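You operate a simulated robot arm through the tools that you are given. There is no shell and no other tool.

Carry out the task below with a simulated robot arm. There is one attempt and no reset: what you move stays moved.

JOB
Vent the pump on the white plate and start it.
Fine: green lever OPEN, vent knob opened and shut again, all before the switch goes on.

Only the result counts: the job must be done as asked and must still hold three seconds after the hand-in. Knocking over, shifting, dropping, spilling or breaking anything else fails it.

ROBOT AND FRAMES
A 7-joint arm with a two-finger parallel gripper, fixed in place. Base frame: the origin is at the foot of the arm, x ahead of it, y to its left, z up. Lengths are in m, angles in rad, forces in N, time in s.
With the tool pointing down near the work surface it reaches from about 0.18 to 0.72 m from the base axis. Its first joint turns from -2.897 to 2.897 rad. Payload 1.57 kg.
Tool frame: the origin (TCP) lies between the finger pads and is the grasp point; the fingertips stand 0.03 m ahead of it; z points along the fingers, y is the line along which they close. Largest opening 0.11 m; finger width 0.024, thickness 0.012; the body of the gripper, 0.048 by 0.112 m, starts 0.078 m behind the TCP.
Orientation is that of the tool frame in the base frame, as [roll, pitch, yaw] about the fixed x, y, z axes, in that order (R = Rz(yaw) Ry(pitch) Rx(roll)). With the fingers straight down and closing along the base's y, the tool's x points along the base's -x, its y along +y and its z along -z.

CONTROLS
- The arm moves only by the tool servo_tool. Its argument "moves" is a list of rows, each an object (a shift or turn left out is 0, a gripper value left out holds the last) with "offset": the shift along the tool's x, y, z in m, a list of three; "dr": the turn, a rotation vector about the tool's x, y, z in degrees, a list of three. In form: [{"offset": [tx, ty, tz], "dr": [wx, wy, wz]}, ...]. A call has 1 to 20 rows; each row is the pose to reach, as a shift and turn from the pose commanded when the call began, along the tool's axes at that moment. "jaw" is the opening, from 0 (shut) to 1 (fully open), set as the call begins (left out, the last holds). Rows are played at 5 a second. More than 0.05 m and 0.15 rad between two rows, or a gripper value outside its range, and nothing of the call is played. A pose out of reach is approached as far as the arm can. The call stops where the force on the tool passes 40 N (or 10 N more than at its start, if that is more) or the arm is blocked; 0.2 s more then pass. Each finger travels about 0.045 m/s and halts on what it meets, pressing with about 30 N; the grip force reading is that of the motor and also rises with nothing between the fingers. The clock runs only during rows and for 0.2 s after the last one: add rows that repeat a pose to give the fingers time. The reply holds the time, the measured pose of the TCP, the force on the tool along the base axes, the opening and the grip force, in the units named above and with some noise, with the torque about the TCP (base axes, N m) and any sound that the robot's microphone picked up.
- Cameras (640 x 400 px; columns grow to the right, rows downward): "scene" is fixed at [0.22, -0.6513, 1.7467]; the picture's right is [0.71, 0.70, 0.00], its down [0.63, -0.63, -0.45] and it looks along [-0.32, 0.32, -0.89] (base axes); focal length 305 px, centre (320, 200). "wrist" rides on the gripper at [0.07, 0.016, -0.141] in the tool frame; the picture's right is [-0.23, 0.97, 0.00], its down [-0.86, -0.20, -0.48] and it looks along [-0.47, -0.11, 0.88] (tool axes); focal length 222 px, centre (320, 200). There is no depth. A picture from a camera that has moved, and an enlarged one, comes with that camera's place and axes in the base frame and with its lens.
- camera(camera): a new picture of that camera. No time passes.
- slide_trunk(by): slides the trunk up (or, below 0, down) by that many m; the arm rides with it, the base frame stays. It gives what a move gives, with no picture.
- zoom(camera, box): a new picture of the part [left, top, right, bottom] of that camera's present view, enlarged. No time passes.
- finish_job(): hands the job in; it is judged then, once.

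Places have to be worked out from the pictures, the camera data and where the tool is seen. Open the gripper and draw the arm clear of the work before you hand the job in, unless the task says otherwise.

The tools are called after ">>>" as a command line: name --argument value ..., lists and objects as JSON in quotes. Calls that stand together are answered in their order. servo_tool: Moves the arm, as the interface text tells. Its arguments: {"type":"object","properties":{"moves":{"type":"array","items":{"type":"object","properties":{"offset":{"type":"array","items":{"type":"number"}},"dr":{"type":"array","items":{"type":"number"}}}}},"jaw":{"type":"number"}},"required":["moves"]} The other tools are called the same way: slide_trunk (by) slides the trunk up or down; camera (camera) takes a picture; zoom (camera, box) takes an enlarged picture of a part of a camera's view; finish_job () hands the job in.

At the start:

```text
time: 0.0
ee_pos: [0.0243, -0.3326, 1.3743]
tool_rot: [-3.142, 0.0, 3.141]
contact_force: [-0.3, -0.1, 0.2]
moment: [0.02, -0.02, 0.01]
gripper_width: 0.1102
grip_force: 0.1
trunk travel left (down, up): [-0.525, 0.065]
```

scene: 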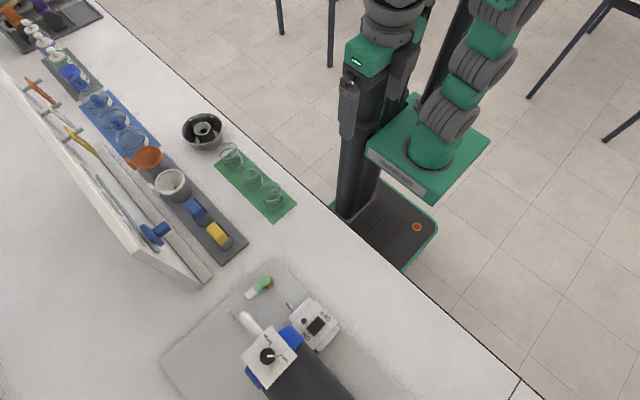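
wrist: 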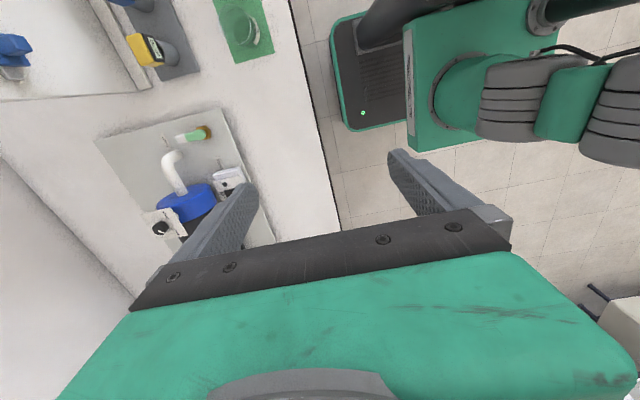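

I'll look closer at the pump on the plate before moving anything.

>>> zoom --camera "scene" --box '[160, 240, 400, 400]'

>>> zoom --camera "wrist" --box '[80, 100, 280, 250]'

```text
2.50 times, centred on (280, 320) of scene
camera zoom: at [0.22, -0.6513, 1.7467], right [0.71, 0.7, 0.0], down [0.63, -0.63, -0.45], along [-0.32, 0.32, -0.89], focal length 764 px, centre (420, -100)
```

zoom: 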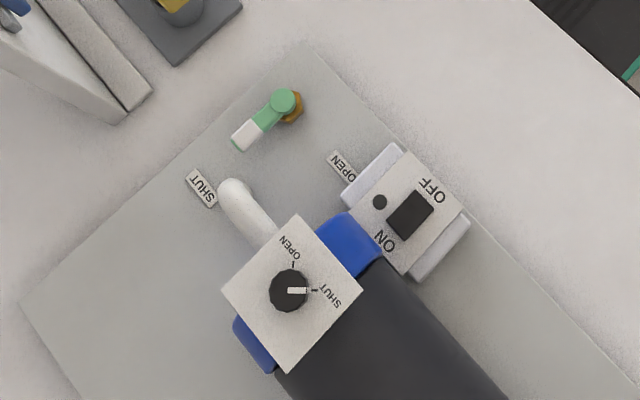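

```text
2.67 times, centred on (180, 175) of wrist
camera zoom: at [-0.0452, -0.3166, 1.5161], right [0.23, 0.97, 0.0], down [0.86, -0.2, 0.48], along [0.47, -0.11, -0.88], focal length 592 px, centre (693, 267)
```

zoom: 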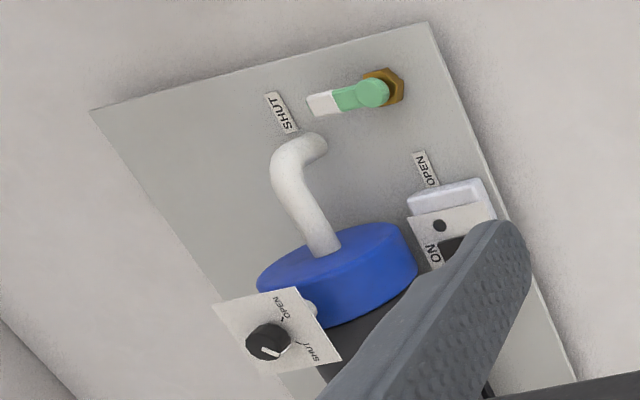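

The lever triangulates to about (0.005, -0.627, 0.965), the knob to about (0.155, -0.718, 1.13), and the table edge is near y=-0.40. I'll move the tool out over the table at its present height to get a better wrist view.

>>> servo_tool --moves '[{"offset": [0.01, -0.04, 0]}, {"offset": [0.02, -0.08, 0]}, {"offset": [0.03, -0.12, 0]}, {"offset": [0.04, -0.16, 0]}, {"offset": [0.05, -0.2, 0]}, {"offset": [0.05, -0.22, 0]}, {"offset": [0.05, -0.22, 0]}]' --jaw 0.0

```text
time: 1.6
ee_pos: [-0.0207, -0.5009, 1.3217]
tool_rot: [3.14, 0.0, -3.141]
contact_force: [0.3, -0.4, 0.1]
moment: [-0.04, -0.01, 0.02]
gripper_width: 0.0003
grip_force: 17.8
out of reach, approached as far as the arm can: row 2, 3, 4, 5, 6, 7
trunk travel left (down, up): [-0.525, 0.065]
```

The arm cannot extend further at this height; it stopped at (-0.02, -0.50, 1.32). I'll take a picture from here.

>>> camera --camera "wrist"

>>> camera --camera "scene"

```text
taken
camera wrist: at [-0.0909, -0.485, 1.463], right [0.23, 0.97, 0.0], down [0.86, -0.2, 0.48], along [0.47, -0.11, -0.88], focal length 222 px, centre (320, 200)
```

wrist: 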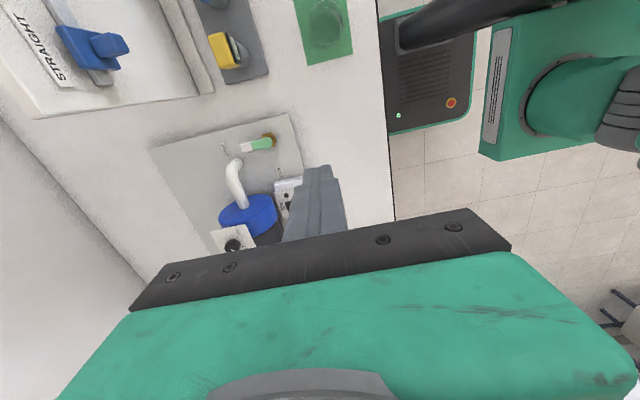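

```text
taken
```

scene: 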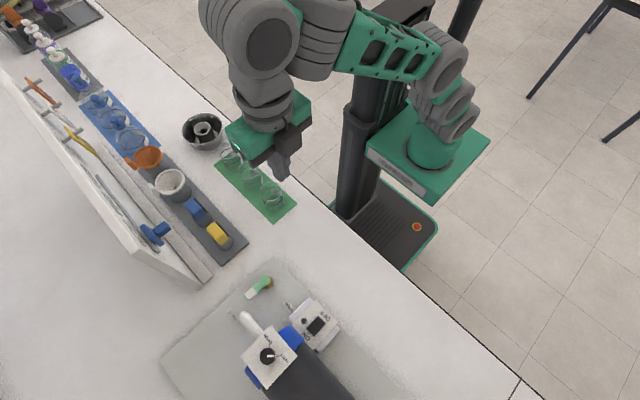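

I'll enlarge the pump area in the wrist view to refine positions.

>>> zoom --camera "wrist" --box '[180, 110, 340, 260]'

>>> zoom --camera "scene" --box '[220, 260, 350, 390]'

```text
2.67 times, centred on (260, 185) of wrist
camera zoom: at [-0.0909, -0.485, 1.463], right [0.23, 0.97, 0.0], down [0.86, -0.2, 0.48], along [0.47, -0.11, -0.88], focal length 592 px, centre (480, 240)
```

zoom: 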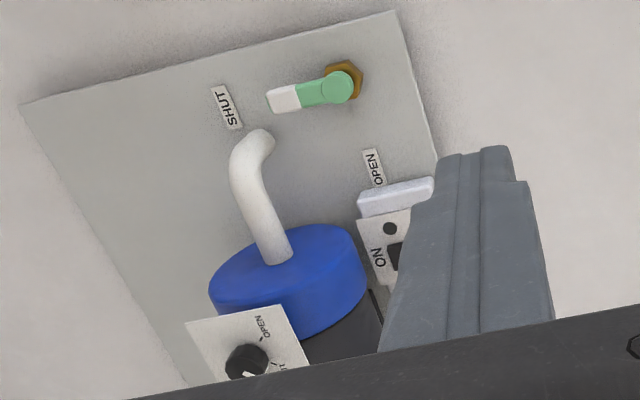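

```text
3.08 times, centred on (285, 325) of scene
camera zoom: at [0.22, -0.6513, 1.7467], right [0.71, 0.7, 0.0], down [0.63, -0.63, -0.45], along [-0.32, 0.32, -0.89], focal length 940 px, centre (428, -185)
```

zoom: 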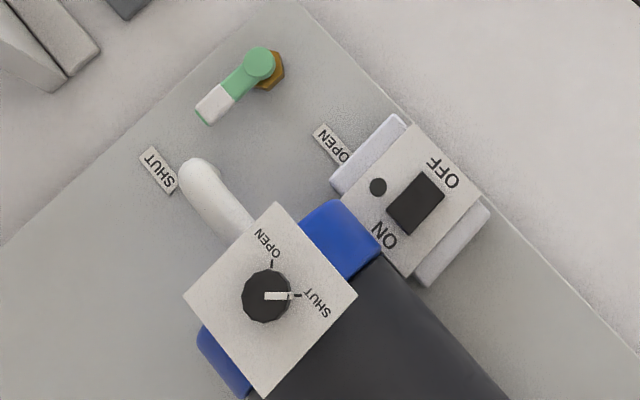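

The lever pivot refines to (0.004, -0.629) with its tip at y≈-0.687 and its top at z≈0.965. It points -y (SHUT), and OPEN is toward +x. The plate top is about z=0.935. I'll lower over free space and see how the commanded pose behaves.

>>> servo_tool --moves '[{"offset": [0, 0, 0.05]}, {"offset": [0, 0, 0.1]}, {"offset": [0, 0, 0.15]}, {"offset": [0, 0, 0.2]}, {"offset": [0, 0, 0.2]}]' --jaw 0.0

```text
time: 2.8
ee_pos: [-0.0192, -0.4993, 1.1196]
tool_rot: [-3.14, 0.0, -3.14]
contact_force: [-0.1, -0.2, -1.0]
moment: [0.03, -0.01, 0.0]
gripper_width: 0.0
grip_force: 21.1
trunk travel left (down, up): [-0.525, 0.065]
```

The commanded pose starts from the reached one, so this is clean. Next I'll go toward the lever at the same height and look again.

>>> servo_tool --moves '[{"offset": [0.01, -0.04, 0]}, {"offset": [0.02, -0.08, 0]}, {"offset": [0.03, -0.12, 0]}, {"offset": [0.036, -0.16, 0]}, {"offset": [0.036, -0.17, 0]}, {"offset": [0.036, -0.17, 0]}]'

>>> camera --camera "wrist"

>>> zoom --camera "scene" --box '[200, 220, 360, 390]'

```text
time: 4.2
ee_pos: [-0.0533, -0.6376, 1.1126]
tool_rot: [-3.141, 0.001, 3.141]
contact_force: [-0.2, -0.3, 0.1]
moment: [-0.03, 0.01, -0.02]
gripper_width: 0.0
grip_force: 21.2
out of reach, approached as far as the arm can: row 4, 5, 6
trunk travel left (down, up): [-0.525, 0.065]
```

```text
taken
camera wrist: at [-0.1226, -0.6208, 1.2556], right [0.23, 0.97, 0.0], down [0.85, -0.2, 0.48], along [0.47, -0.11, -0.88], focal length 222 px, centre (320, 200)
```

wrist: 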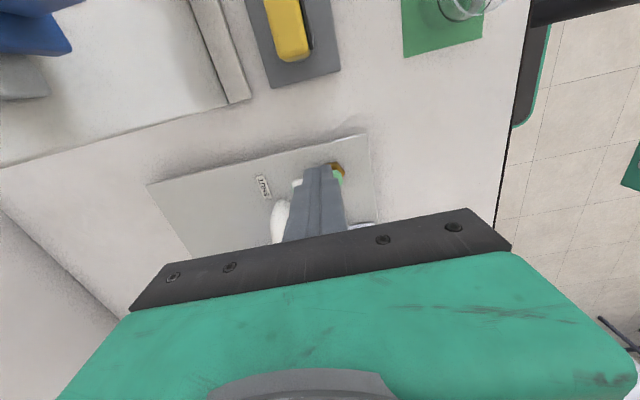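

```text
2.35 times, centred on (280, 305) of scene
camera zoom: at [0.22, -0.6513, 1.7467], right [0.71, 0.7, 0.0], down [0.63, -0.63, -0.45], along [-0.32, 0.32, -0.89], focal length 719 px, centre (414, -47)
```

zoom: 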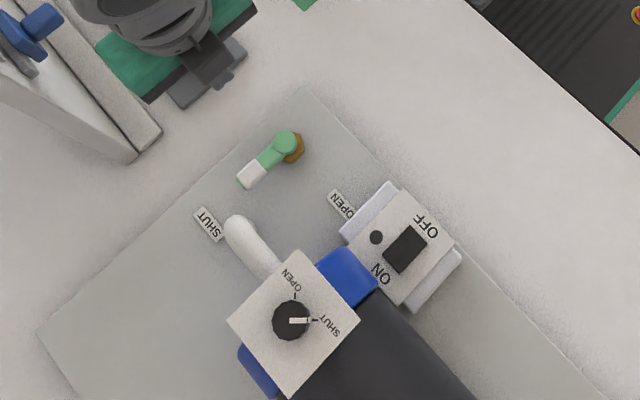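

At z≈1.11 the vertical-tool reach limit is r≈0.64, and it improves when the trunk is higher relative to the work. I'll raise the trunk its last 0.065 m to gain reach.

>>> slide_trunk --by 0.065

```text
time: 5.2
ee_pos: [-0.0527, -0.6367, 1.1784]
tool_rot: [-3.141, 0.0, -3.14]
contact_force: [0.3, 0.0, 0.6]
moment: [-0.02, -0.02, -0.02]
gripper_width: 0.0
grip_force: 21.7
trunk travel left (down, up): [-0.59, 0.0]
```

The trunk is at the top. Now I'll lower straight down on the -x side of the lever to z≈1.03, then shift to y≈-0.665.

>>> servo_tool --moves '[{"offset": [0, 0, 0.05]}, {"offset": [0, 0, 0.1]}, {"offset": [0, 0, 0.148]}, {"offset": [0, -0.028, 0.148]}, {"offset": [0, -0.028, 0.148]}]'

>>> camera --camera "wrist"

>>> zoom --camera "scene" --box '[200, 220, 360, 320]'

```text
time: 6.4
ee_pos: [-0.0519, -0.6653, 1.0295]
tool_rot: [3.14, -0.002, -3.141]
contact_force: [-0.5, -1.0, 0.4]
moment: [-0.02, 0.0, -0.01]
gripper_width: 0.0
grip_force: 21.7
out of reach, approached as far as the arm can: row 2, 3
trunk travel left (down, up): [-0.59, 0.0]
```

```text
taken
camera wrist: at [-0.122, -0.6488, 1.1709], right [0.23, 0.97, 0.0], down [0.86, -0.2, 0.48], along [0.47, -0.11, -0.88], focal length 222 px, centre (320, 200)
```

wrist: 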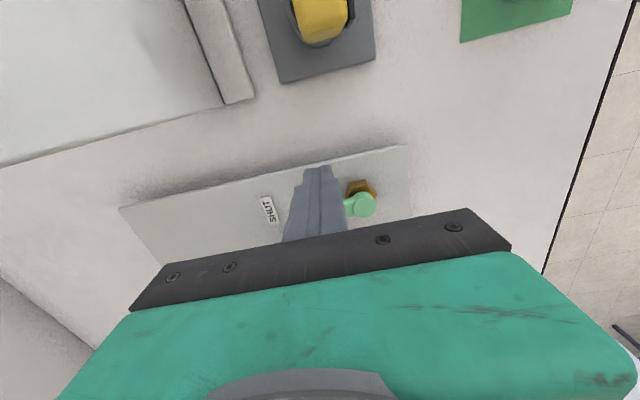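

```text
4.00 times, centred on (280, 270) of scene
camera zoom: at [0.22, -0.6513, 1.7467], right [0.71, 0.7, 0.0], down [0.63, -0.63, -0.45], along [-0.32, 0.32, -0.89], focal length 1222 px, centre (480, -80)
```

zoom: 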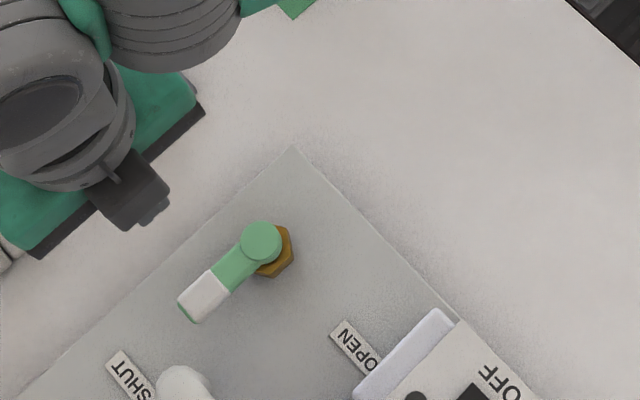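

The fingertip shows up where predicted, so the calibration holds. I'll lower the fingertips to z≈0.948 beside the lever and take a first small step toward it.

>>> servo_tool --moves '[{"offset": [0, 0, 0.03]}, {"offset": [0, 0, 0.052]}, {"offset": [-0.015, 0, 0.052]}, {"offset": [-0.027, 0, 0.052]}, {"offset": [-0.027, 0, 0.052]}]'

>>> zoom --camera "scene" --box '[200, 220, 360, 320]'

>>> zoom --camera "wrist" --box '[200, 130, 440, 280]'

```text
time: 7.6
ee_pos: [-0.0248, -0.6659, 0.979]
tool_rot: [3.138, 0.0, -3.14]
contact_force: [-0.2, -0.2, 0.7]
moment: [-0.02, 0.03, -0.01]
gripper_width: 0.0001
grip_force: 20.7
trunk travel left (down, up): [-0.59, 0.0]
```

```text
4.00 times, centred on (280, 270) of scene
camera zoom: at [0.22, -0.6513, 1.7467], right [0.71, 0.7, 0.0], down [0.63, -0.63, -0.45], along [-0.32, 0.32, -0.89], focal length 1222 px, centre (480, -80)
```

zoom: 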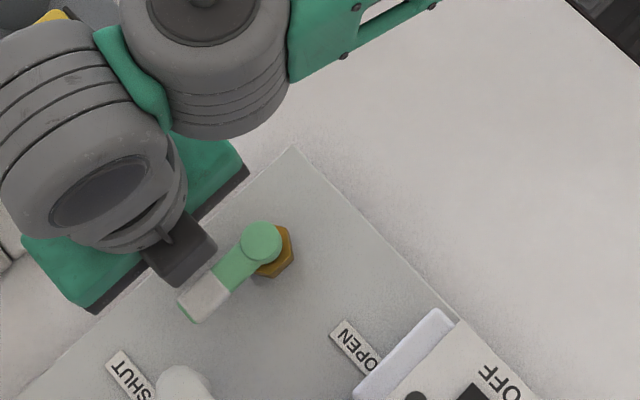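

```text
2.67 times, centred on (320, 205) of wrist
camera zoom: at [-0.0959, -0.6504, 1.1212], right [0.23, 0.97, 0.0], down [0.85, -0.2, 0.48], along [0.47, -0.11, -0.88], focal length 592 px, centre (320, 187)
```

zoom: 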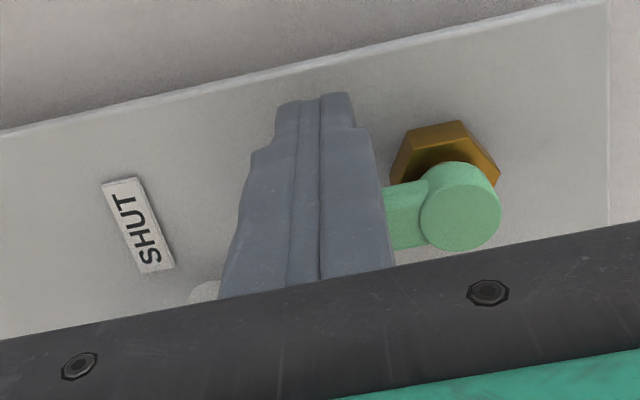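

The finger post is right beside the lever. I'll sweep along an arc about the pivot to drive the lever from -y toward +x (OPEN).

>>> servo_tool --moves '[{"offset": [-0.008, -0.002, 0]}, {"offset": [-0.015, -0.005, 0]}, {"offset": [-0.021, -0.007, 0]}, {"offset": [-0.029, -0.008, 0]}, {"offset": [-0.0375, -0.008, 0]}, {"offset": [-0.046, -0.006, 0]}, {"offset": [-0.0546, -0.0014, 0]}, {"offset": [-0.059, 0.002, 0]}, {"offset": [-0.062, 0.006, 0]}, {"offset": [-0.065, 0.011, 0]}, {"offset": [-0.067, 0.015, 0]}, {"offset": [-0.067, 0.015, 0]}]'

>>> zoom --camera "scene" --box '[200, 220, 360, 320]'

>>> zoom --camera "wrist" --box '[200, 130, 440, 280]'

```text
time: 10.2
ee_pos: [0.0408, -0.65, 0.979]
tool_rot: [3.141, 0.0, 3.139]
contact_force: [-0.2, 0.3, -0.7]
moment: [0.04, 0.01, 0.0]
gripper_width: 0.0
grip_force: 21.2
out of reach, approached as far as the arm can: row 7, 8, 9, 10, 11
trunk travel left (down, up): [-0.59, 0.0]
```

```text
4.00 times, centred on (280, 270) of scene
camera zoom: at [0.22, -0.6513, 1.7467], right [0.71, 0.7, 0.0], down [0.63, -0.63, -0.45], along [-0.32, 0.32, -0.89], focal length 1222 px, centre (480, -80)
```

zoom: 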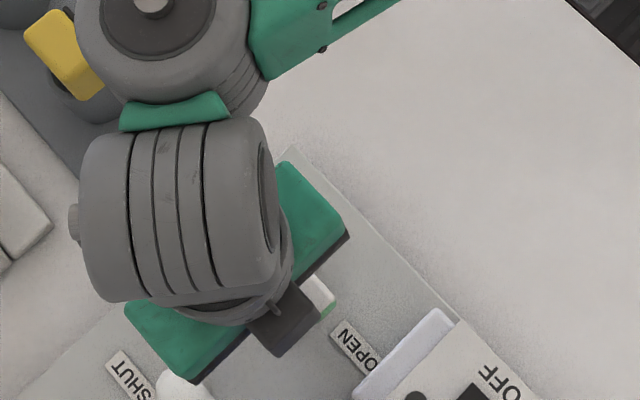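

```text
2.67 times, centred on (320, 205) of wrist
camera zoom: at [-0.0291, -0.6344, 1.1208], right [0.23, 0.97, 0.0], down [0.85, -0.2, 0.48], along [0.47, -0.11, -0.88], focal length 592 px, centre (320, 187)
```

zoom: 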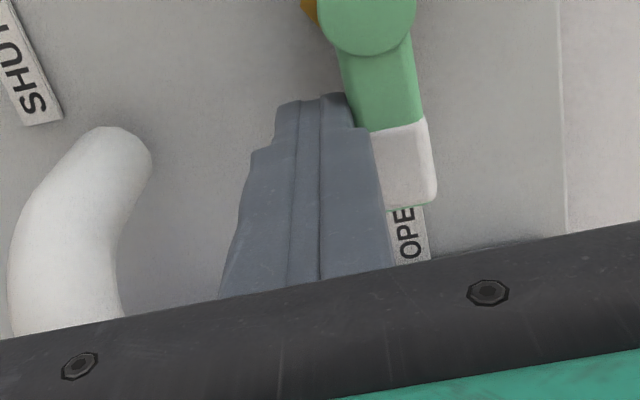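

The lever now points almost at the OPEN label, with no resistance. I'll push a little further in +y in small steps until it meets its stop.

>>> servo_tool --moves '[{"offset": [0, 0.003, 0]}, {"offset": [0, 0.005, 0]}, {"offset": [0, 0.007, 0]}, {"offset": [0, 0.007, 0]}]'

>>> zoom --camera "wrist" --box '[200, 130, 440, 280]'

```text
time: 11.0
ee_pos: [0.0414, -0.6495, 0.9792]
tool_rot: [-3.135, 0.005, 3.137]
contact_force: [-7.4, -29.9, -10.6]
moment: [-0.44, -0.05, 0.42]
gripper_width: 0.0
grip_force: 20.9
trunk travel left (down, up): [-0.59, 0.0]
stopped in row 3: the force on the tool passed its limit at 43 N (the readings are from after the stop); the commanded pose is now the measured one
```

```text
2.67 times, centred on (320, 205) of wrist
camera zoom: at [-0.0292, -0.6323, 1.1207], right [0.23, 0.97, -0.01], down [0.85, -0.2, 0.48], along [0.47, -0.12, -0.88], focal length 592 px, centre (320, 187)
```

zoom: 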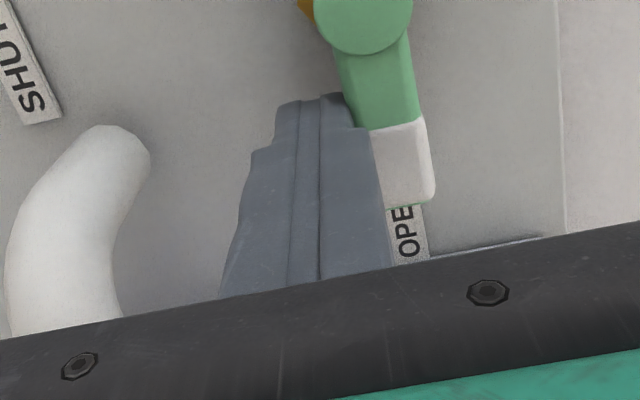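

The lever is hard against its stop at OPEN (the force limit tripped). I'll back off in -y, rise straight up, then retreat toward the robot at height.

>>> servo_tool --moves '[{"offset": [0, -0.006, 0]}, {"offset": [0, -0.006, -0.02]}, {"offset": [0, -0.006, -0.05]}, {"offset": [0, 0.02, -0.09]}, {"offset": [0, 0.05, -0.13]}, {"offset": [0, 0.08, -0.16]}, {"offset": [0, 0.1, -0.2]}, {"offset": [0, 0.1, -0.2]}]'

>>> zoom --camera "scene" --box '[200, 220, 360, 390]'

>>> camera --camera "wrist"

```text
time: 12.8
ee_pos: [0.0414, -0.5425, 1.1814]
tool_rot: [-3.135, 0.002, 3.139]
contact_force: [0.2, -0.6, 0.2]
moment: [-0.01, -0.02, 0.02]
gripper_width: 0.0
grip_force: 21.0
trunk travel left (down, up): [-0.59, 0.0]
```

```text
2.35 times, centred on (280, 305) of scene
camera zoom: at [0.22, -0.6513, 1.7467], right [0.71, 0.7, 0.0], down [0.63, -0.63, -0.45], along [-0.32, 0.32, -0.89], focal length 719 px, centre (414, -47)
```

zoom: 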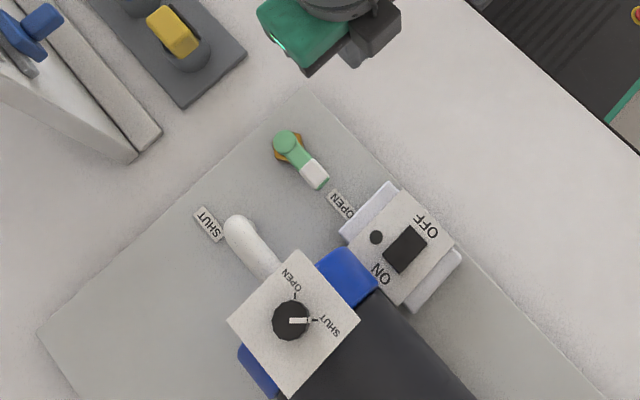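

```text
taken
camera wrist: at [-0.0285, -0.5258, 1.3226], right [0.23, 0.97, -0.01], down [0.85, -0.2, 0.48], along [0.47, -0.12, -0.88], focal length 222 px, centre (320, 200)
```

wrist: 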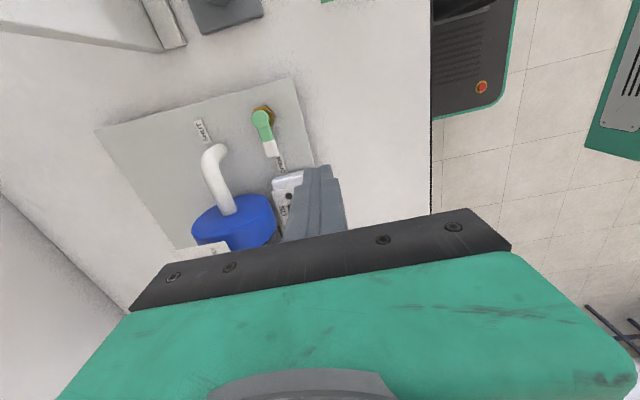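

The lever is at OPEN and nothing else moved. Next I'll yaw the tool about 78° so its closing line is tangential and the camera sits on the robot side, and shift toward the knob's azimuth for a clear view.

>>> servo_tool --moves '[{"offset": [-0.008, 0.005, 0], "dr": [0, 0, 7.8]}, {"offset": [-0.016, 0.01, 0], "dr": [0, 0, 15.6]}, {"offset": [-0.024, 0.015, 0], "dr": [0, 0, 23.4]}, {"offset": [-0.032, 0.02, 0], "dr": [0, 0, 31.2]}, {"offset": [-0.04, 0.025, 0], "dr": [0, 0, 39]}, {"offset": [-0.048, 0.03, 0], "dr": [0, 0, 46.8]}, {"offset": [-0.056, 0.035, 0], "dr": [0, 0, 54.6]}, {"offset": [-0.064, 0.04, 0], "dr": [0, 0, 62.4]}, {"offset": [-0.07, 0.045, 0], "dr": [0, 0, 70.2]}, {"offset": [-0.07, 0.045, 0], "dr": [0, 0, 77.8]}, {"offset": [-0.07, 0.045, 0], "dr": [0, 0, 77.8]}]'

>>> camera --camera "wrist"

>>> camera --camera "scene"

```text
time: 15.2
ee_pos: [0.1116, -0.5, 1.1809]
tool_rot: [-3.14, 0.008, 1.78]
contact_force: [-1.2, -0.2, 0.6]
moment: [0.02, -0.02, -0.01]
gripper_width: 0.0001
grip_force: 21.2
trunk travel left (down, up): [-0.59, 0.0]
```

```text
taken
camera wrist: at [0.1125, -0.4267, 1.3221], right [1.0, -0.02, 0.0], down [-0.02, -0.87, 0.49], along [-0.01, -0.49, -0.87], focal length 222 px, centre (320, 200)
```

wrist: 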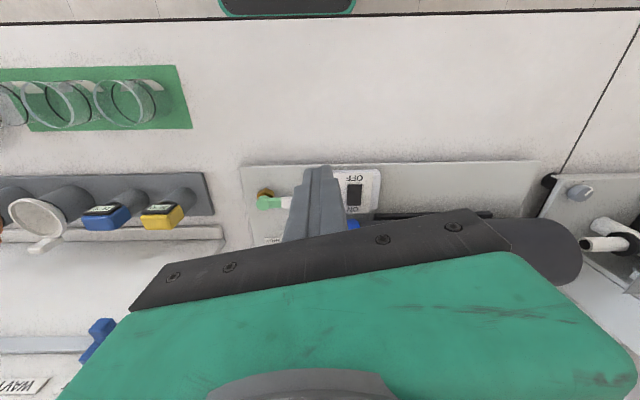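

```text
taken
```

scene: 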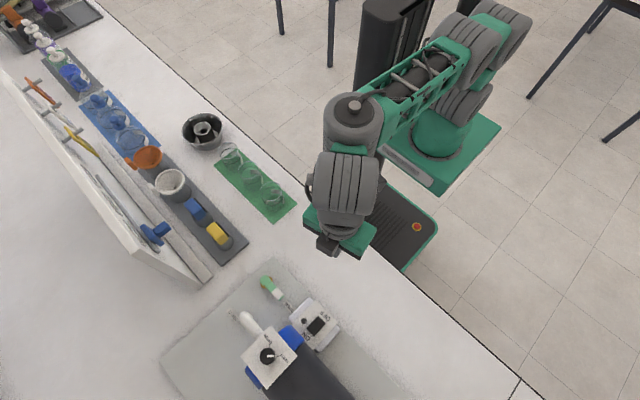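

There is another device at the right edge of this wrist view. I must check whether it's a second pump before going on.

>>> zoom --camera "wrist" --box '[500, 120, 640, 300]'

>>> zoom --camera "wrist" --box '[220, 140, 400, 250]'

```text
2.22 times, centred on (570, 210) of wrist
camera zoom: at [0.1125, -0.4267, 1.3221], right [1.0, -0.02, 0.0], down [-0.02, -0.87, 0.49], along [-0.01, -0.49, -0.87], focal length 494 px, centre (-236, 178)
```

zoom: 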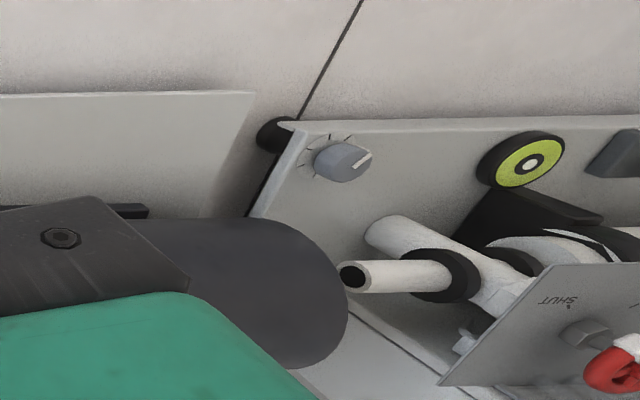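

```text
3.56 times, centred on (310, 195) of wrist
camera zoom: at [0.1125, -0.4267, 1.3221], right [1.0, -0.02, 0.0], down [-0.02, -0.87, 0.49], along [-0.01, -0.49, -0.87], focal length 790 px, centre (356, 218)
```

zoom: 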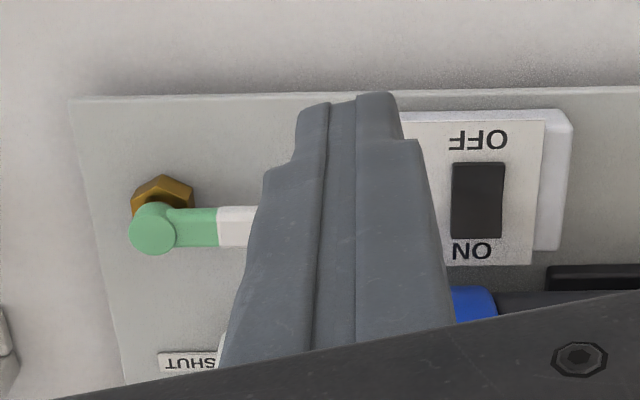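

The second device has a red handle, so I'll slide a bit toward +x and back from the bench to get a full look and be sure which pump is meant.

>>> servo_tool --moves '[{"offset": [0.01, 0.045, -0.01]}, {"offset": [0.02, 0.09, -0.02]}, {"offset": [0.03, 0.135, -0.03]}, {"offset": [0.03, 0.18, -0.03]}, {"offset": [0.03, 0.18, -0.03]}]'

>>> camera --camera "wrist"

```text
time: 16.4
ee_pos: [0.2828, -0.4353, 1.2105]
tool_rot: [-3.141, 0.009, 1.779]
contact_force: [-0.6, -0.8, -0.9]
moment: [0.02, -0.01, -0.01]
gripper_width: 0.0001
grip_force: 21.2
trunk travel left (down, up): [-0.59, 0.0]
```

```text
taken
camera wrist: at [0.2827, -0.3622, 1.3527], right [1.0, -0.02, 0.0], down [-0.02, -0.87, 0.49], along [-0.01, -0.49, -0.87], focal length 222 px, centre (320, 200)
```

wrist: 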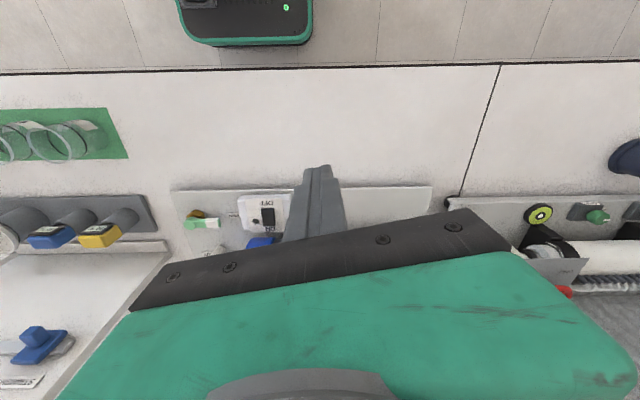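

That second machine has a roller and a green knob, with no lever/vent/switch trio. The pump with green lever, OPEN/SHUT knob and ON/OFF switch is the one I'm on. I'll return toward the knob, tilting the fingers about 25° outward for reach and opening the jaws halfway.

>>> servo_tool --moves '[{"offset": [-0.01, -0.03, -0.015], "dr": [0, -3.5, 0]}, {"offset": [-0.03, -0.06, -0.03], "dr": [0, -7, 0]}, {"offset": [-0.05, -0.09, -0.04], "dr": [0, -10.5, 0]}, {"offset": [-0.07, -0.12, -0.04], "dr": [0, -14, 0]}, {"offset": [-0.09, -0.15, -0.04], "dr": [0, -18, 0]}, {"offset": [-0.11, -0.18, -0.04], "dr": [0, -22, 0]}, {"offset": [-0.115, -0.184, -0.04], "dr": [0, -25, 0]}, {"offset": [-0.115, -0.184, -0.04], "dr": [0, -25, 0]}]' --jaw 0.5

>>> camera --camera "wrist"

>>> camera --camera "scene"

```text
time: 18.2
ee_pos: [0.1262, -0.5818, 1.2511]
tool_rot: [-3.141, 0.446, 1.782]
contact_force: [-0.6, 0.2, 0.2]
moment: [0.01, -0.05, 0.0]
gripper_width: 0.055
grip_force: 0.0
trunk travel left (down, up): [-0.59, 0.0]
```

```text
taken
camera wrist: at [0.1155, -0.4588, 1.349], right [1.0, 0.0, 0.1], down [-0.08, -0.59, 0.8], along [0.06, -0.8, -0.59], focal length 222 px, centre (320, 200)
```

wrist: 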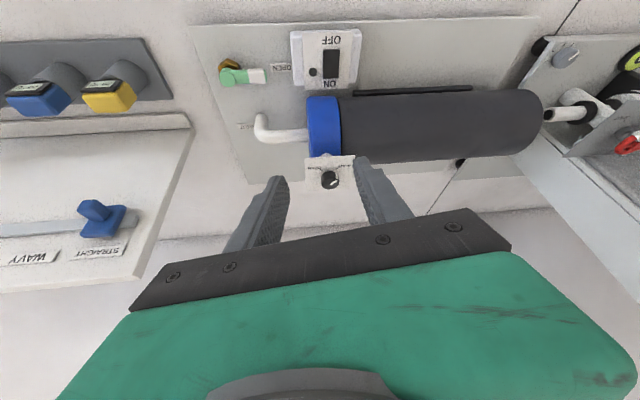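

```text
taken
```

scene: 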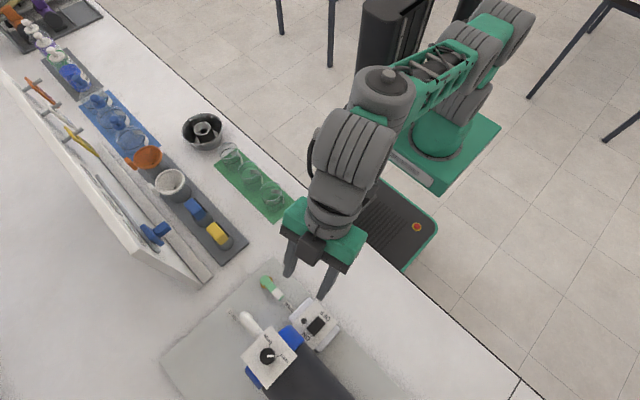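

The tilted pose works, and the knob sits between the fingers in the view. I'll enlarge it to locate it precisely.

>>> zoom --camera "wrist" --box '[280, 120, 400, 220]'

>>> zoom --camera "wrist" --box '[270, 20, 390, 120]'

>>> zoom --camera "scene" --box '[230, 310, 310, 400]'

```text
4.00 times, centred on (340, 170) of wrist
camera zoom: at [0.1155, -0.4588, 1.349], right [1.0, 0.0, 0.1], down [-0.08, -0.59, 0.8], along [0.06, -0.8, -0.59], focal length 888 px, centre (240, 320)
```

zoom: 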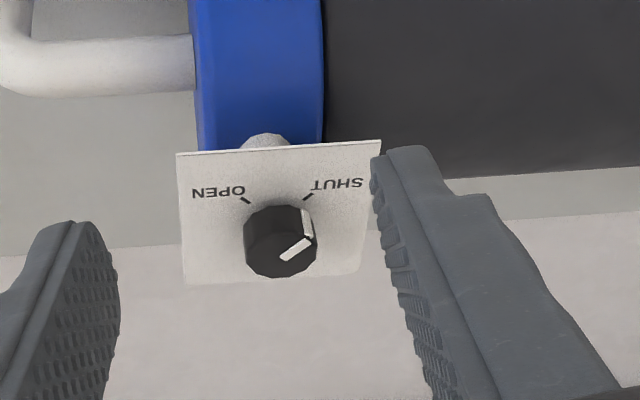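

```text
4.00 times, centred on (330, 70) of wrist
camera zoom: at [0.1155, -0.4588, 1.349], right [1.0, 0.0, 0.1], down [-0.08, -0.59, 0.8], along [0.06, -0.8, -0.59], focal length 888 px, centre (280, 720)
```

zoom: 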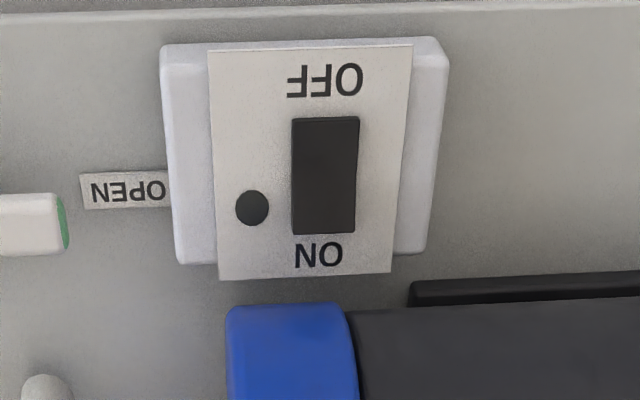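

```text
4.44 times, centred on (270, 355) of scene
camera zoom: at [0.22, -0.6513, 1.7467], right [0.71, 0.7, 0.0], down [0.63, -0.63, -0.45], along [-0.32, 0.32, -0.89], focal length 1358 px, centre (542, -489)
```

zoom: 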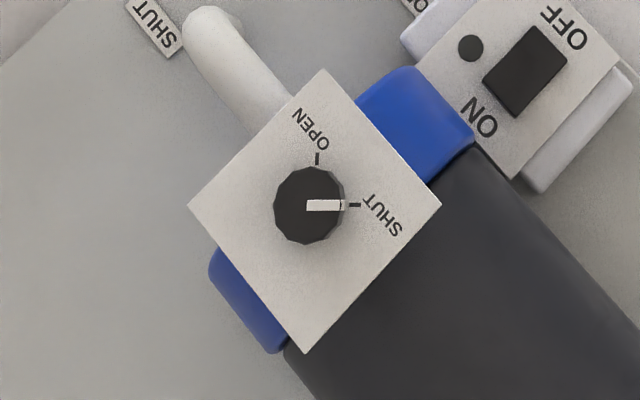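

Triangulation puts the knob top at (0.154, -0.7205, 1.129) with diameter ≈0.027, and the panel at z≈1.109. I'll move to a hover just above the knob with the same tilt to test reach.

>>> servo_tool --moves '[{"offset": [-0.018, 0, 0.023]}, {"offset": [-0.036, -0.001, 0.046]}, {"offset": [-0.054, -0.001, 0.07]}, {"offset": [-0.072, -0.002, 0.093]}, {"offset": [-0.0895, -0.002, 0.1159]}, {"offset": [-0.0895, -0.002, 0.1159]}]'

>>> camera --camera "wrist"

>>> zoom --camera "scene" --box '[200, 240, 360, 400]'

```text
time: 19.6
ee_pos: [0.152, -0.7121, 1.186]
tool_rot: [-3.141, 0.445, 1.781]
contact_force: [-1.0, 0.1, 0.9]
moment: [0.0, 0.01, 0.02]
gripper_width: 0.055
grip_force: 0.1
trunk travel left (down, up): [-0.59, 0.0]
```

```text
taken
camera wrist: at [0.1414, -0.5868, 1.2834], right [1.0, 0.0, 0.1], down [-0.08, -0.59, 0.8], along [0.06, -0.8, -0.59], focal length 222 px, centre (320, 200)
```

wrist: 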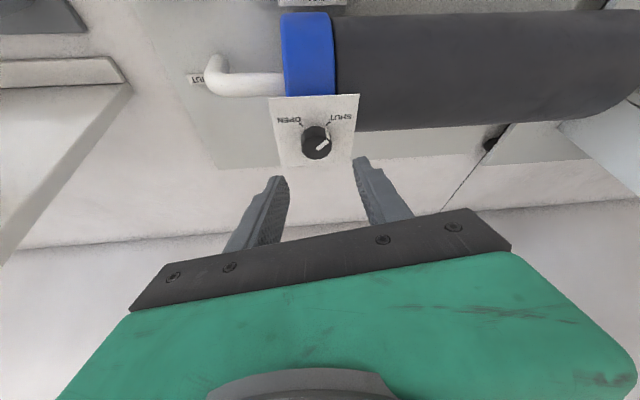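

```text
2.50 times, centred on (280, 320) of scene
camera zoom: at [0.22, -0.6513, 1.7467], right [0.71, 0.7, 0.0], down [0.63, -0.63, -0.45], along [-0.32, 0.32, -0.89], focal length 764 px, centre (420, -100)
```

zoom: 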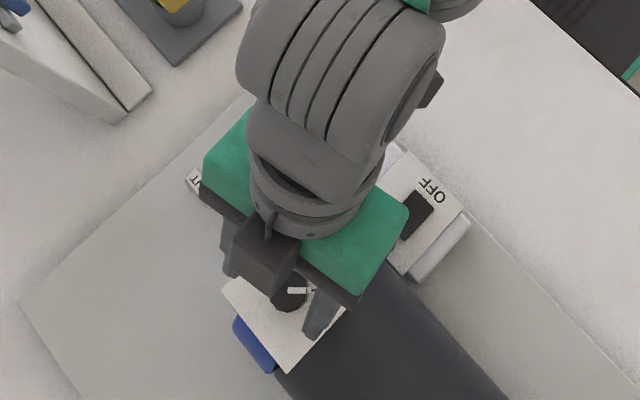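

Reach is fine with 25° tilt. Now a dry run above the knob: rotating the tilted tool about the vertical axis through the knob by -45° to test whether the arm can follow.

>>> servo_tool --moves '[{"offset": [-0.0005, 0.0013, 0.0002], "dr": [3.45, 0, 7.22]}, {"offset": [-0.001, 0.0026, 0.0004], "dr": [6.9, 0, 14.44]}, {"offset": [-0.0014, 0.0039, 0.0006], "dr": [10.35, 0, 21.65]}, {"offset": [-0.0019, 0.0052, 0.0009], "dr": [13.8, 0, 28.87]}, {"offset": [-0.0024, 0.0065, 0.0011], "dr": [17.26, 0, 36.09]}, {"offset": [-0.0027, 0.0073, 0.0013], "dr": [19.41, 0, 40.6]}, {"offset": [-0.0027, 0.0073, 0.0013], "dr": [19.41, 0, 40.6]}]'

>>> camera --camera "wrist"

>>> camera --camera "scene"

```text
time: 21.2
ee_pos: [0.1787, -0.6747, 1.1647]
tool_rot: [3.139, 0.443, 0.996]
contact_force: [-0.5, -0.4, 0.1]
moment: [0.0, -0.01, 0.0]
gripper_width: 0.055
grip_force: 0.0
out of reach, approached as far as the arm can: row 4, 5, 6, 7
trunk travel left (down, up): [-0.59, 0.0]
```

```text
taken
camera wrist: at [0.2589, -0.5802, 1.2634], right [0.71, -0.7, 0.1], down [-0.48, -0.37, 0.8], along [-0.52, -0.61, -0.59], focal length 222 px, centre (320, 200)
```

wrist: 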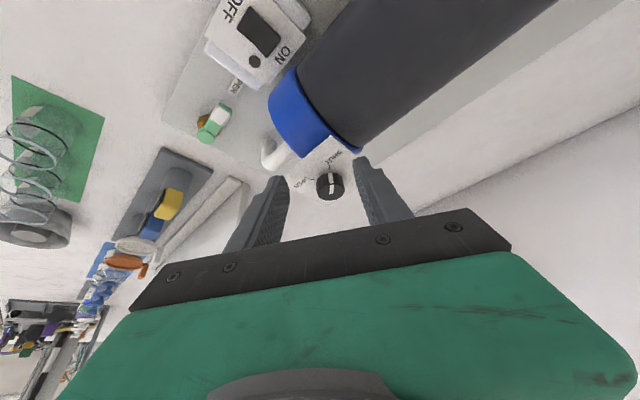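

```text
taken
```

scene: 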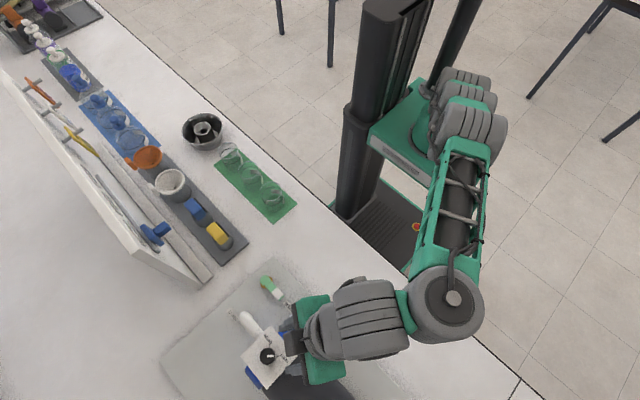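

At -45° the arm ran out of reach (up to about -24° was fine), and nothing was touched. I'll rise and rotate back to the radial direction, then try a larger tilt.

>>> servo_tool --moves '[{"offset": [-0.015, 0, -0.0316]}, {"offset": [-0.02, -0.0015, -0.029], "dr": [-3.2, 0, -6.8]}, {"offset": [-0.026, -0.003, -0.026], "dr": [-6.4, 0, -13.6]}, {"offset": [-0.032, -0.005, -0.023], "dr": [-9.6, 0, -20.4]}, {"offset": [-0.038, -0.007, -0.02], "dr": [-12.8, 0, -27.2]}, {"offset": [-0.043, -0.009, -0.018], "dr": [-16, 0, -34]}, {"offset": [-0.0483, -0.0103, -0.0158], "dr": [-19.3, 0, -40.66]}, {"offset": [-0.0483, -0.0103, -0.0158], "dr": [-19.3, 0, -40.66]}]'

```text
time: 23.0
ee_pos: [0.1509, -0.7009, 1.1996]
tool_rot: [-3.139, 0.444, 1.783]
contact_force: [-0.4, -0.3, 0.1]
moment: [-0.01, 0.0, 0.02]
gripper_width: 0.0553
grip_force: 0.1
out of reach, approached as far as the arm can: row 1
trunk travel left (down, up): [-0.59, 0.0]
```

Back at radial orientation. I'll tilt a further 13° (to ≈38°) and settle at a hover just over the knob.

>>> servo_tool --moves '[{"offset": [0, 0, 0.0], "dr": [0, -6.5, 0]}, {"offset": [0.004, 0, 0.015], "dr": [0, -13, 0]}, {"offset": [0.0081, -0.0006, 0.0312], "dr": [0, -13, 0]}, {"offset": [0.0081, -0.0006, 0.0312], "dr": [0, -13, 0]}]'

>>> zoom --camera "wrist" --box '[200, 80, 440, 230]'

>>> zoom --camera "scene" --box '[200, 280, 360, 400]'

```text
time: 24.0
ee_pos: [0.1501, -0.6895, 1.2052]
tool_rot: [-3.136, 0.491, 1.781]
contact_force: [0.0, 1.2, -0.2]
moment: [0.0, -0.01, 0.01]
gripper_width: 0.055
grip_force: 0.1
out of reach, approached as far as the arm can: row 1, 2, 3, 4
trunk travel left (down, up): [-0.59, 0.0]
```

```text
2.67 times, centred on (320, 155) of wrist
camera zoom: at [0.1401, -0.5615, 1.2979], right [0.99, 0.01, 0.1], down [-0.08, -0.56, 0.83], along [0.06, -0.83, -0.55], focal length 592 px, centre (320, 320)
```

zoom: 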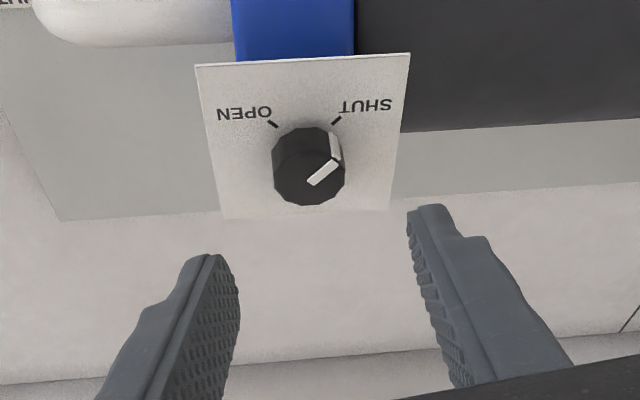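

```text
3.33 times, centred on (280, 340) of scene
camera zoom: at [0.22, -0.6513, 1.7467], right [0.71, 0.7, 0.0], down [0.63, -0.63, -0.45], along [-0.32, 0.32, -0.89], focal length 1018 px, centre (453, -267)
```

zoom: 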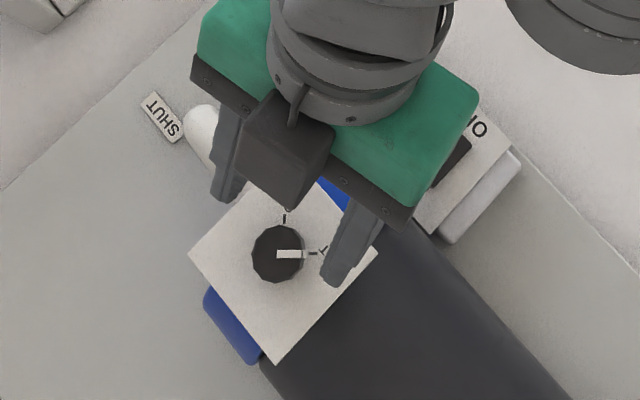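

Tilt tops out near 28° in this arm configuration, so I'll use 25° and turn the knob in two strokes of about ±24°, regrasping between. First I return to the 25° hover centred over the knob.

>>> servo_tool --moves '[{"offset": [-0.005, -0.001, 0.012], "dr": [0, 1.6, 0]}, {"offset": [-0.0109, -0.0022, 0.0285], "dr": [0, 3.1, 0]}, {"offset": [-0.0109, -0.0022, 0.0285], "dr": [0, 3.1, 0]}]'

```text
time: 24.8
ee_pos: [0.1529, -0.7135, 1.1856]
tool_rot: [-3.135, 0.438, 1.78]
contact_force: [-0.3, 0.3, 0.6]
moment: [0.0, 0.02, 0.01]
gripper_width: 0.0551
grip_force: 0.0
trunk travel left (down, up): [-0.59, 0.0]
```

Rotate to the stroke-start angle (-24° about vertical) at hover height and check alignment.

>>> servo_tool --moves '[{"offset": [0, 0.0011, 0], "dr": [3.39, 0, 7.24]}, {"offset": [0, 0.0022, 0], "dr": [6.79, 0, 14.49]}, {"offset": [-0.0002, 0.0034, 0], "dr": [10.18, 0, 21.73]}, {"offset": [-0.0002, 0.0034, 0], "dr": [10.18, 0, 21.73]}]'

>>> zoom --camera "wrist" --box '[220, 90, 420, 220]'

>>> zoom --camera "scene" --box '[210, 300, 340, 400]'

```text
time: 25.8
ee_pos: [0.1572, -0.7124, 1.1859]
tool_rot: [-3.134, 0.437, 1.363]
contact_force: [0.1, -0.2, -0.5]
moment: [-0.01, -0.03, 0.0]
gripper_width: 0.0549
grip_force: 0.1
trunk travel left (down, up): [-0.59, 0.0]
```

```text
3.08 times, centred on (320, 155) of wrist
camera zoom: at [0.1989, -0.5951, 1.2857], right [0.91, -0.41, 0.09], down [-0.31, -0.52, 0.8], along [-0.28, -0.75, -0.6], focal length 684 px, centre (320, 338)
```

zoom: 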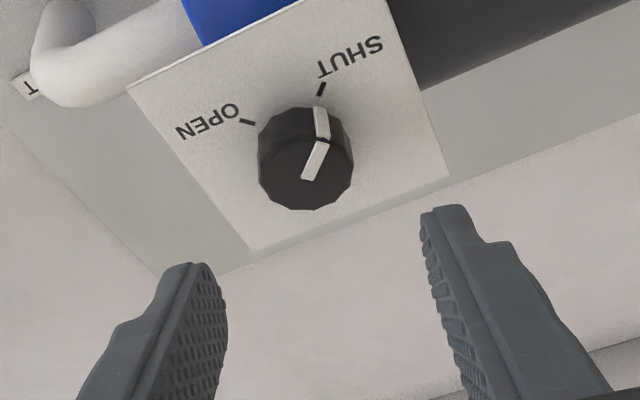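

```text
4.00 times, centred on (275, 350) of scene
camera zoom: at [0.22, -0.6513, 1.7467], right [0.71, 0.7, 0.0], down [0.63, -0.63, -0.45], along [-0.32, 0.32, -0.89], focal length 1222 px, centre (500, -400)
```

zoom: 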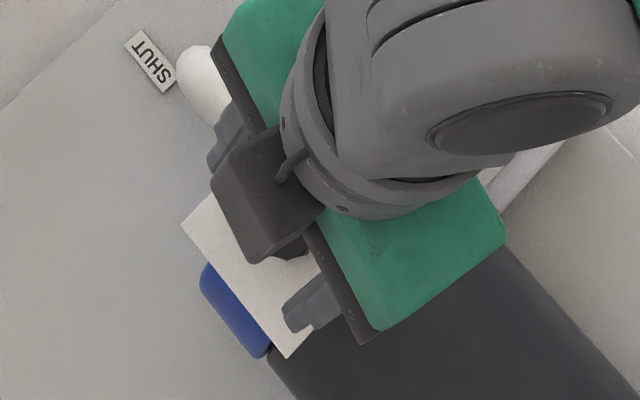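

The knob projects within about 1 mm of prediction, and -24° is reachable. I'll descend vertically so the fingertips straddle the knob just above the panel.

>>> servo_tool --moves '[{"offset": [0.006, 0, 0.0124]}, {"offset": [0.012, -0.0005, 0.0248]}, {"offset": [0.015, -0.001, 0.032]}, {"offset": [0.0174, -0.001, 0.0372]}, {"offset": [0.0174, -0.001, 0.0372]}]'

>>> zoom --camera "wrist" --box '[220, 90, 420, 220]'

>>> zoom --camera "scene" --box '[210, 300, 340, 400]'

```text
time: 27.0
ee_pos: [0.1548, -0.7125, 1.1461]
tool_rot: [-3.134, 0.44, 1.362]
contact_force: [-0.7, 0.0, -0.4]
moment: [0.02, 0.02, 0.0]
gripper_width: 0.0549
grip_force: 0.0
trunk travel left (down, up): [-0.59, 0.0]
```

```text
3.08 times, centred on (320, 155) of wrist
camera zoom: at [0.1976, -0.5956, 1.245], right [0.91, -0.4, 0.09], down [-0.31, -0.52, 0.8], along [-0.28, -0.75, -0.6], focal length 684 px, centre (320, 338)
```

zoom: 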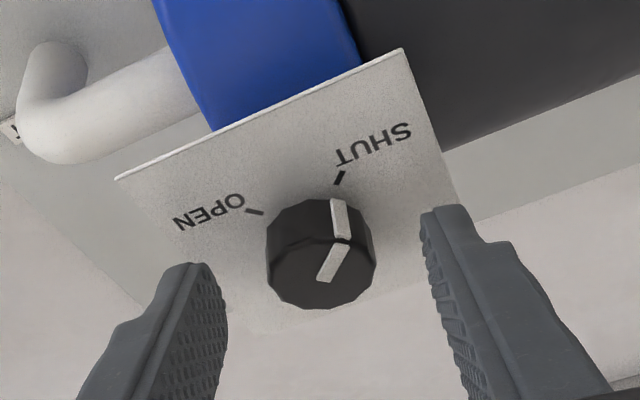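

```text
4.00 times, centred on (275, 350) of scene
camera zoom: at [0.22, -0.6513, 1.7467], right [0.71, 0.7, 0.0], down [0.63, -0.63, -0.45], along [-0.32, 0.32, -0.89], focal length 1222 px, centre (500, -400)
```

zoom: 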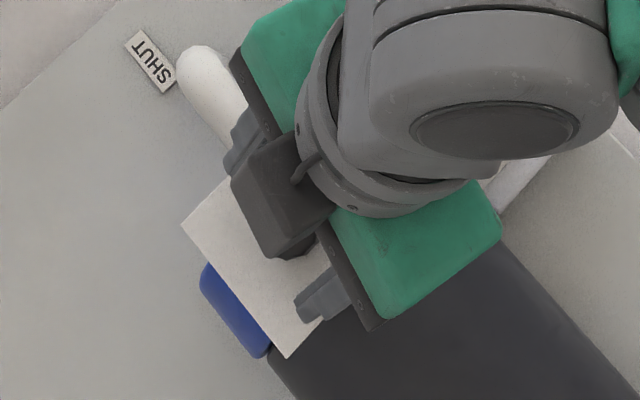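

The fingers straddle the knob, centred to about 1 mm, with no contact force. I'll shift 1 mm sideways and close on it.

>>> servo_tool --moves '[{"offset": [0, -0.001, 0]}, {"offset": [0, -0.001, 0]}, {"offset": [0, -0.001, 0]}, {"offset": [0, -0.001, 0]}]' --jaw 0.0

>>> zoom --camera "wrist" --box '[220, 90, 420, 220]'

```text
time: 28.0
ee_pos: [0.1554, -0.7121, 1.1455]
tool_rot: [-3.136, 0.437, 1.365]
contact_force: [6.6, -2.3, 0.4]
moment: [-0.12, -0.32, 0.04]
gripper_width: 0.0269
grip_force: 34.9
trunk travel left (down, up): [-0.59, 0.0]
```

```text
3.08 times, centred on (320, 155) of wrist
camera zoom: at [0.1983, -0.5955, 1.2445], right [0.91, -0.4, 0.09], down [-0.31, -0.52, 0.8], along [-0.27, -0.75, -0.6], focal length 684 px, centre (320, 338)
```

zoom: 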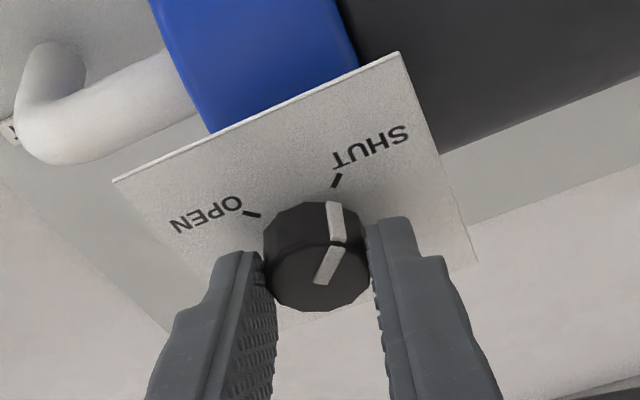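

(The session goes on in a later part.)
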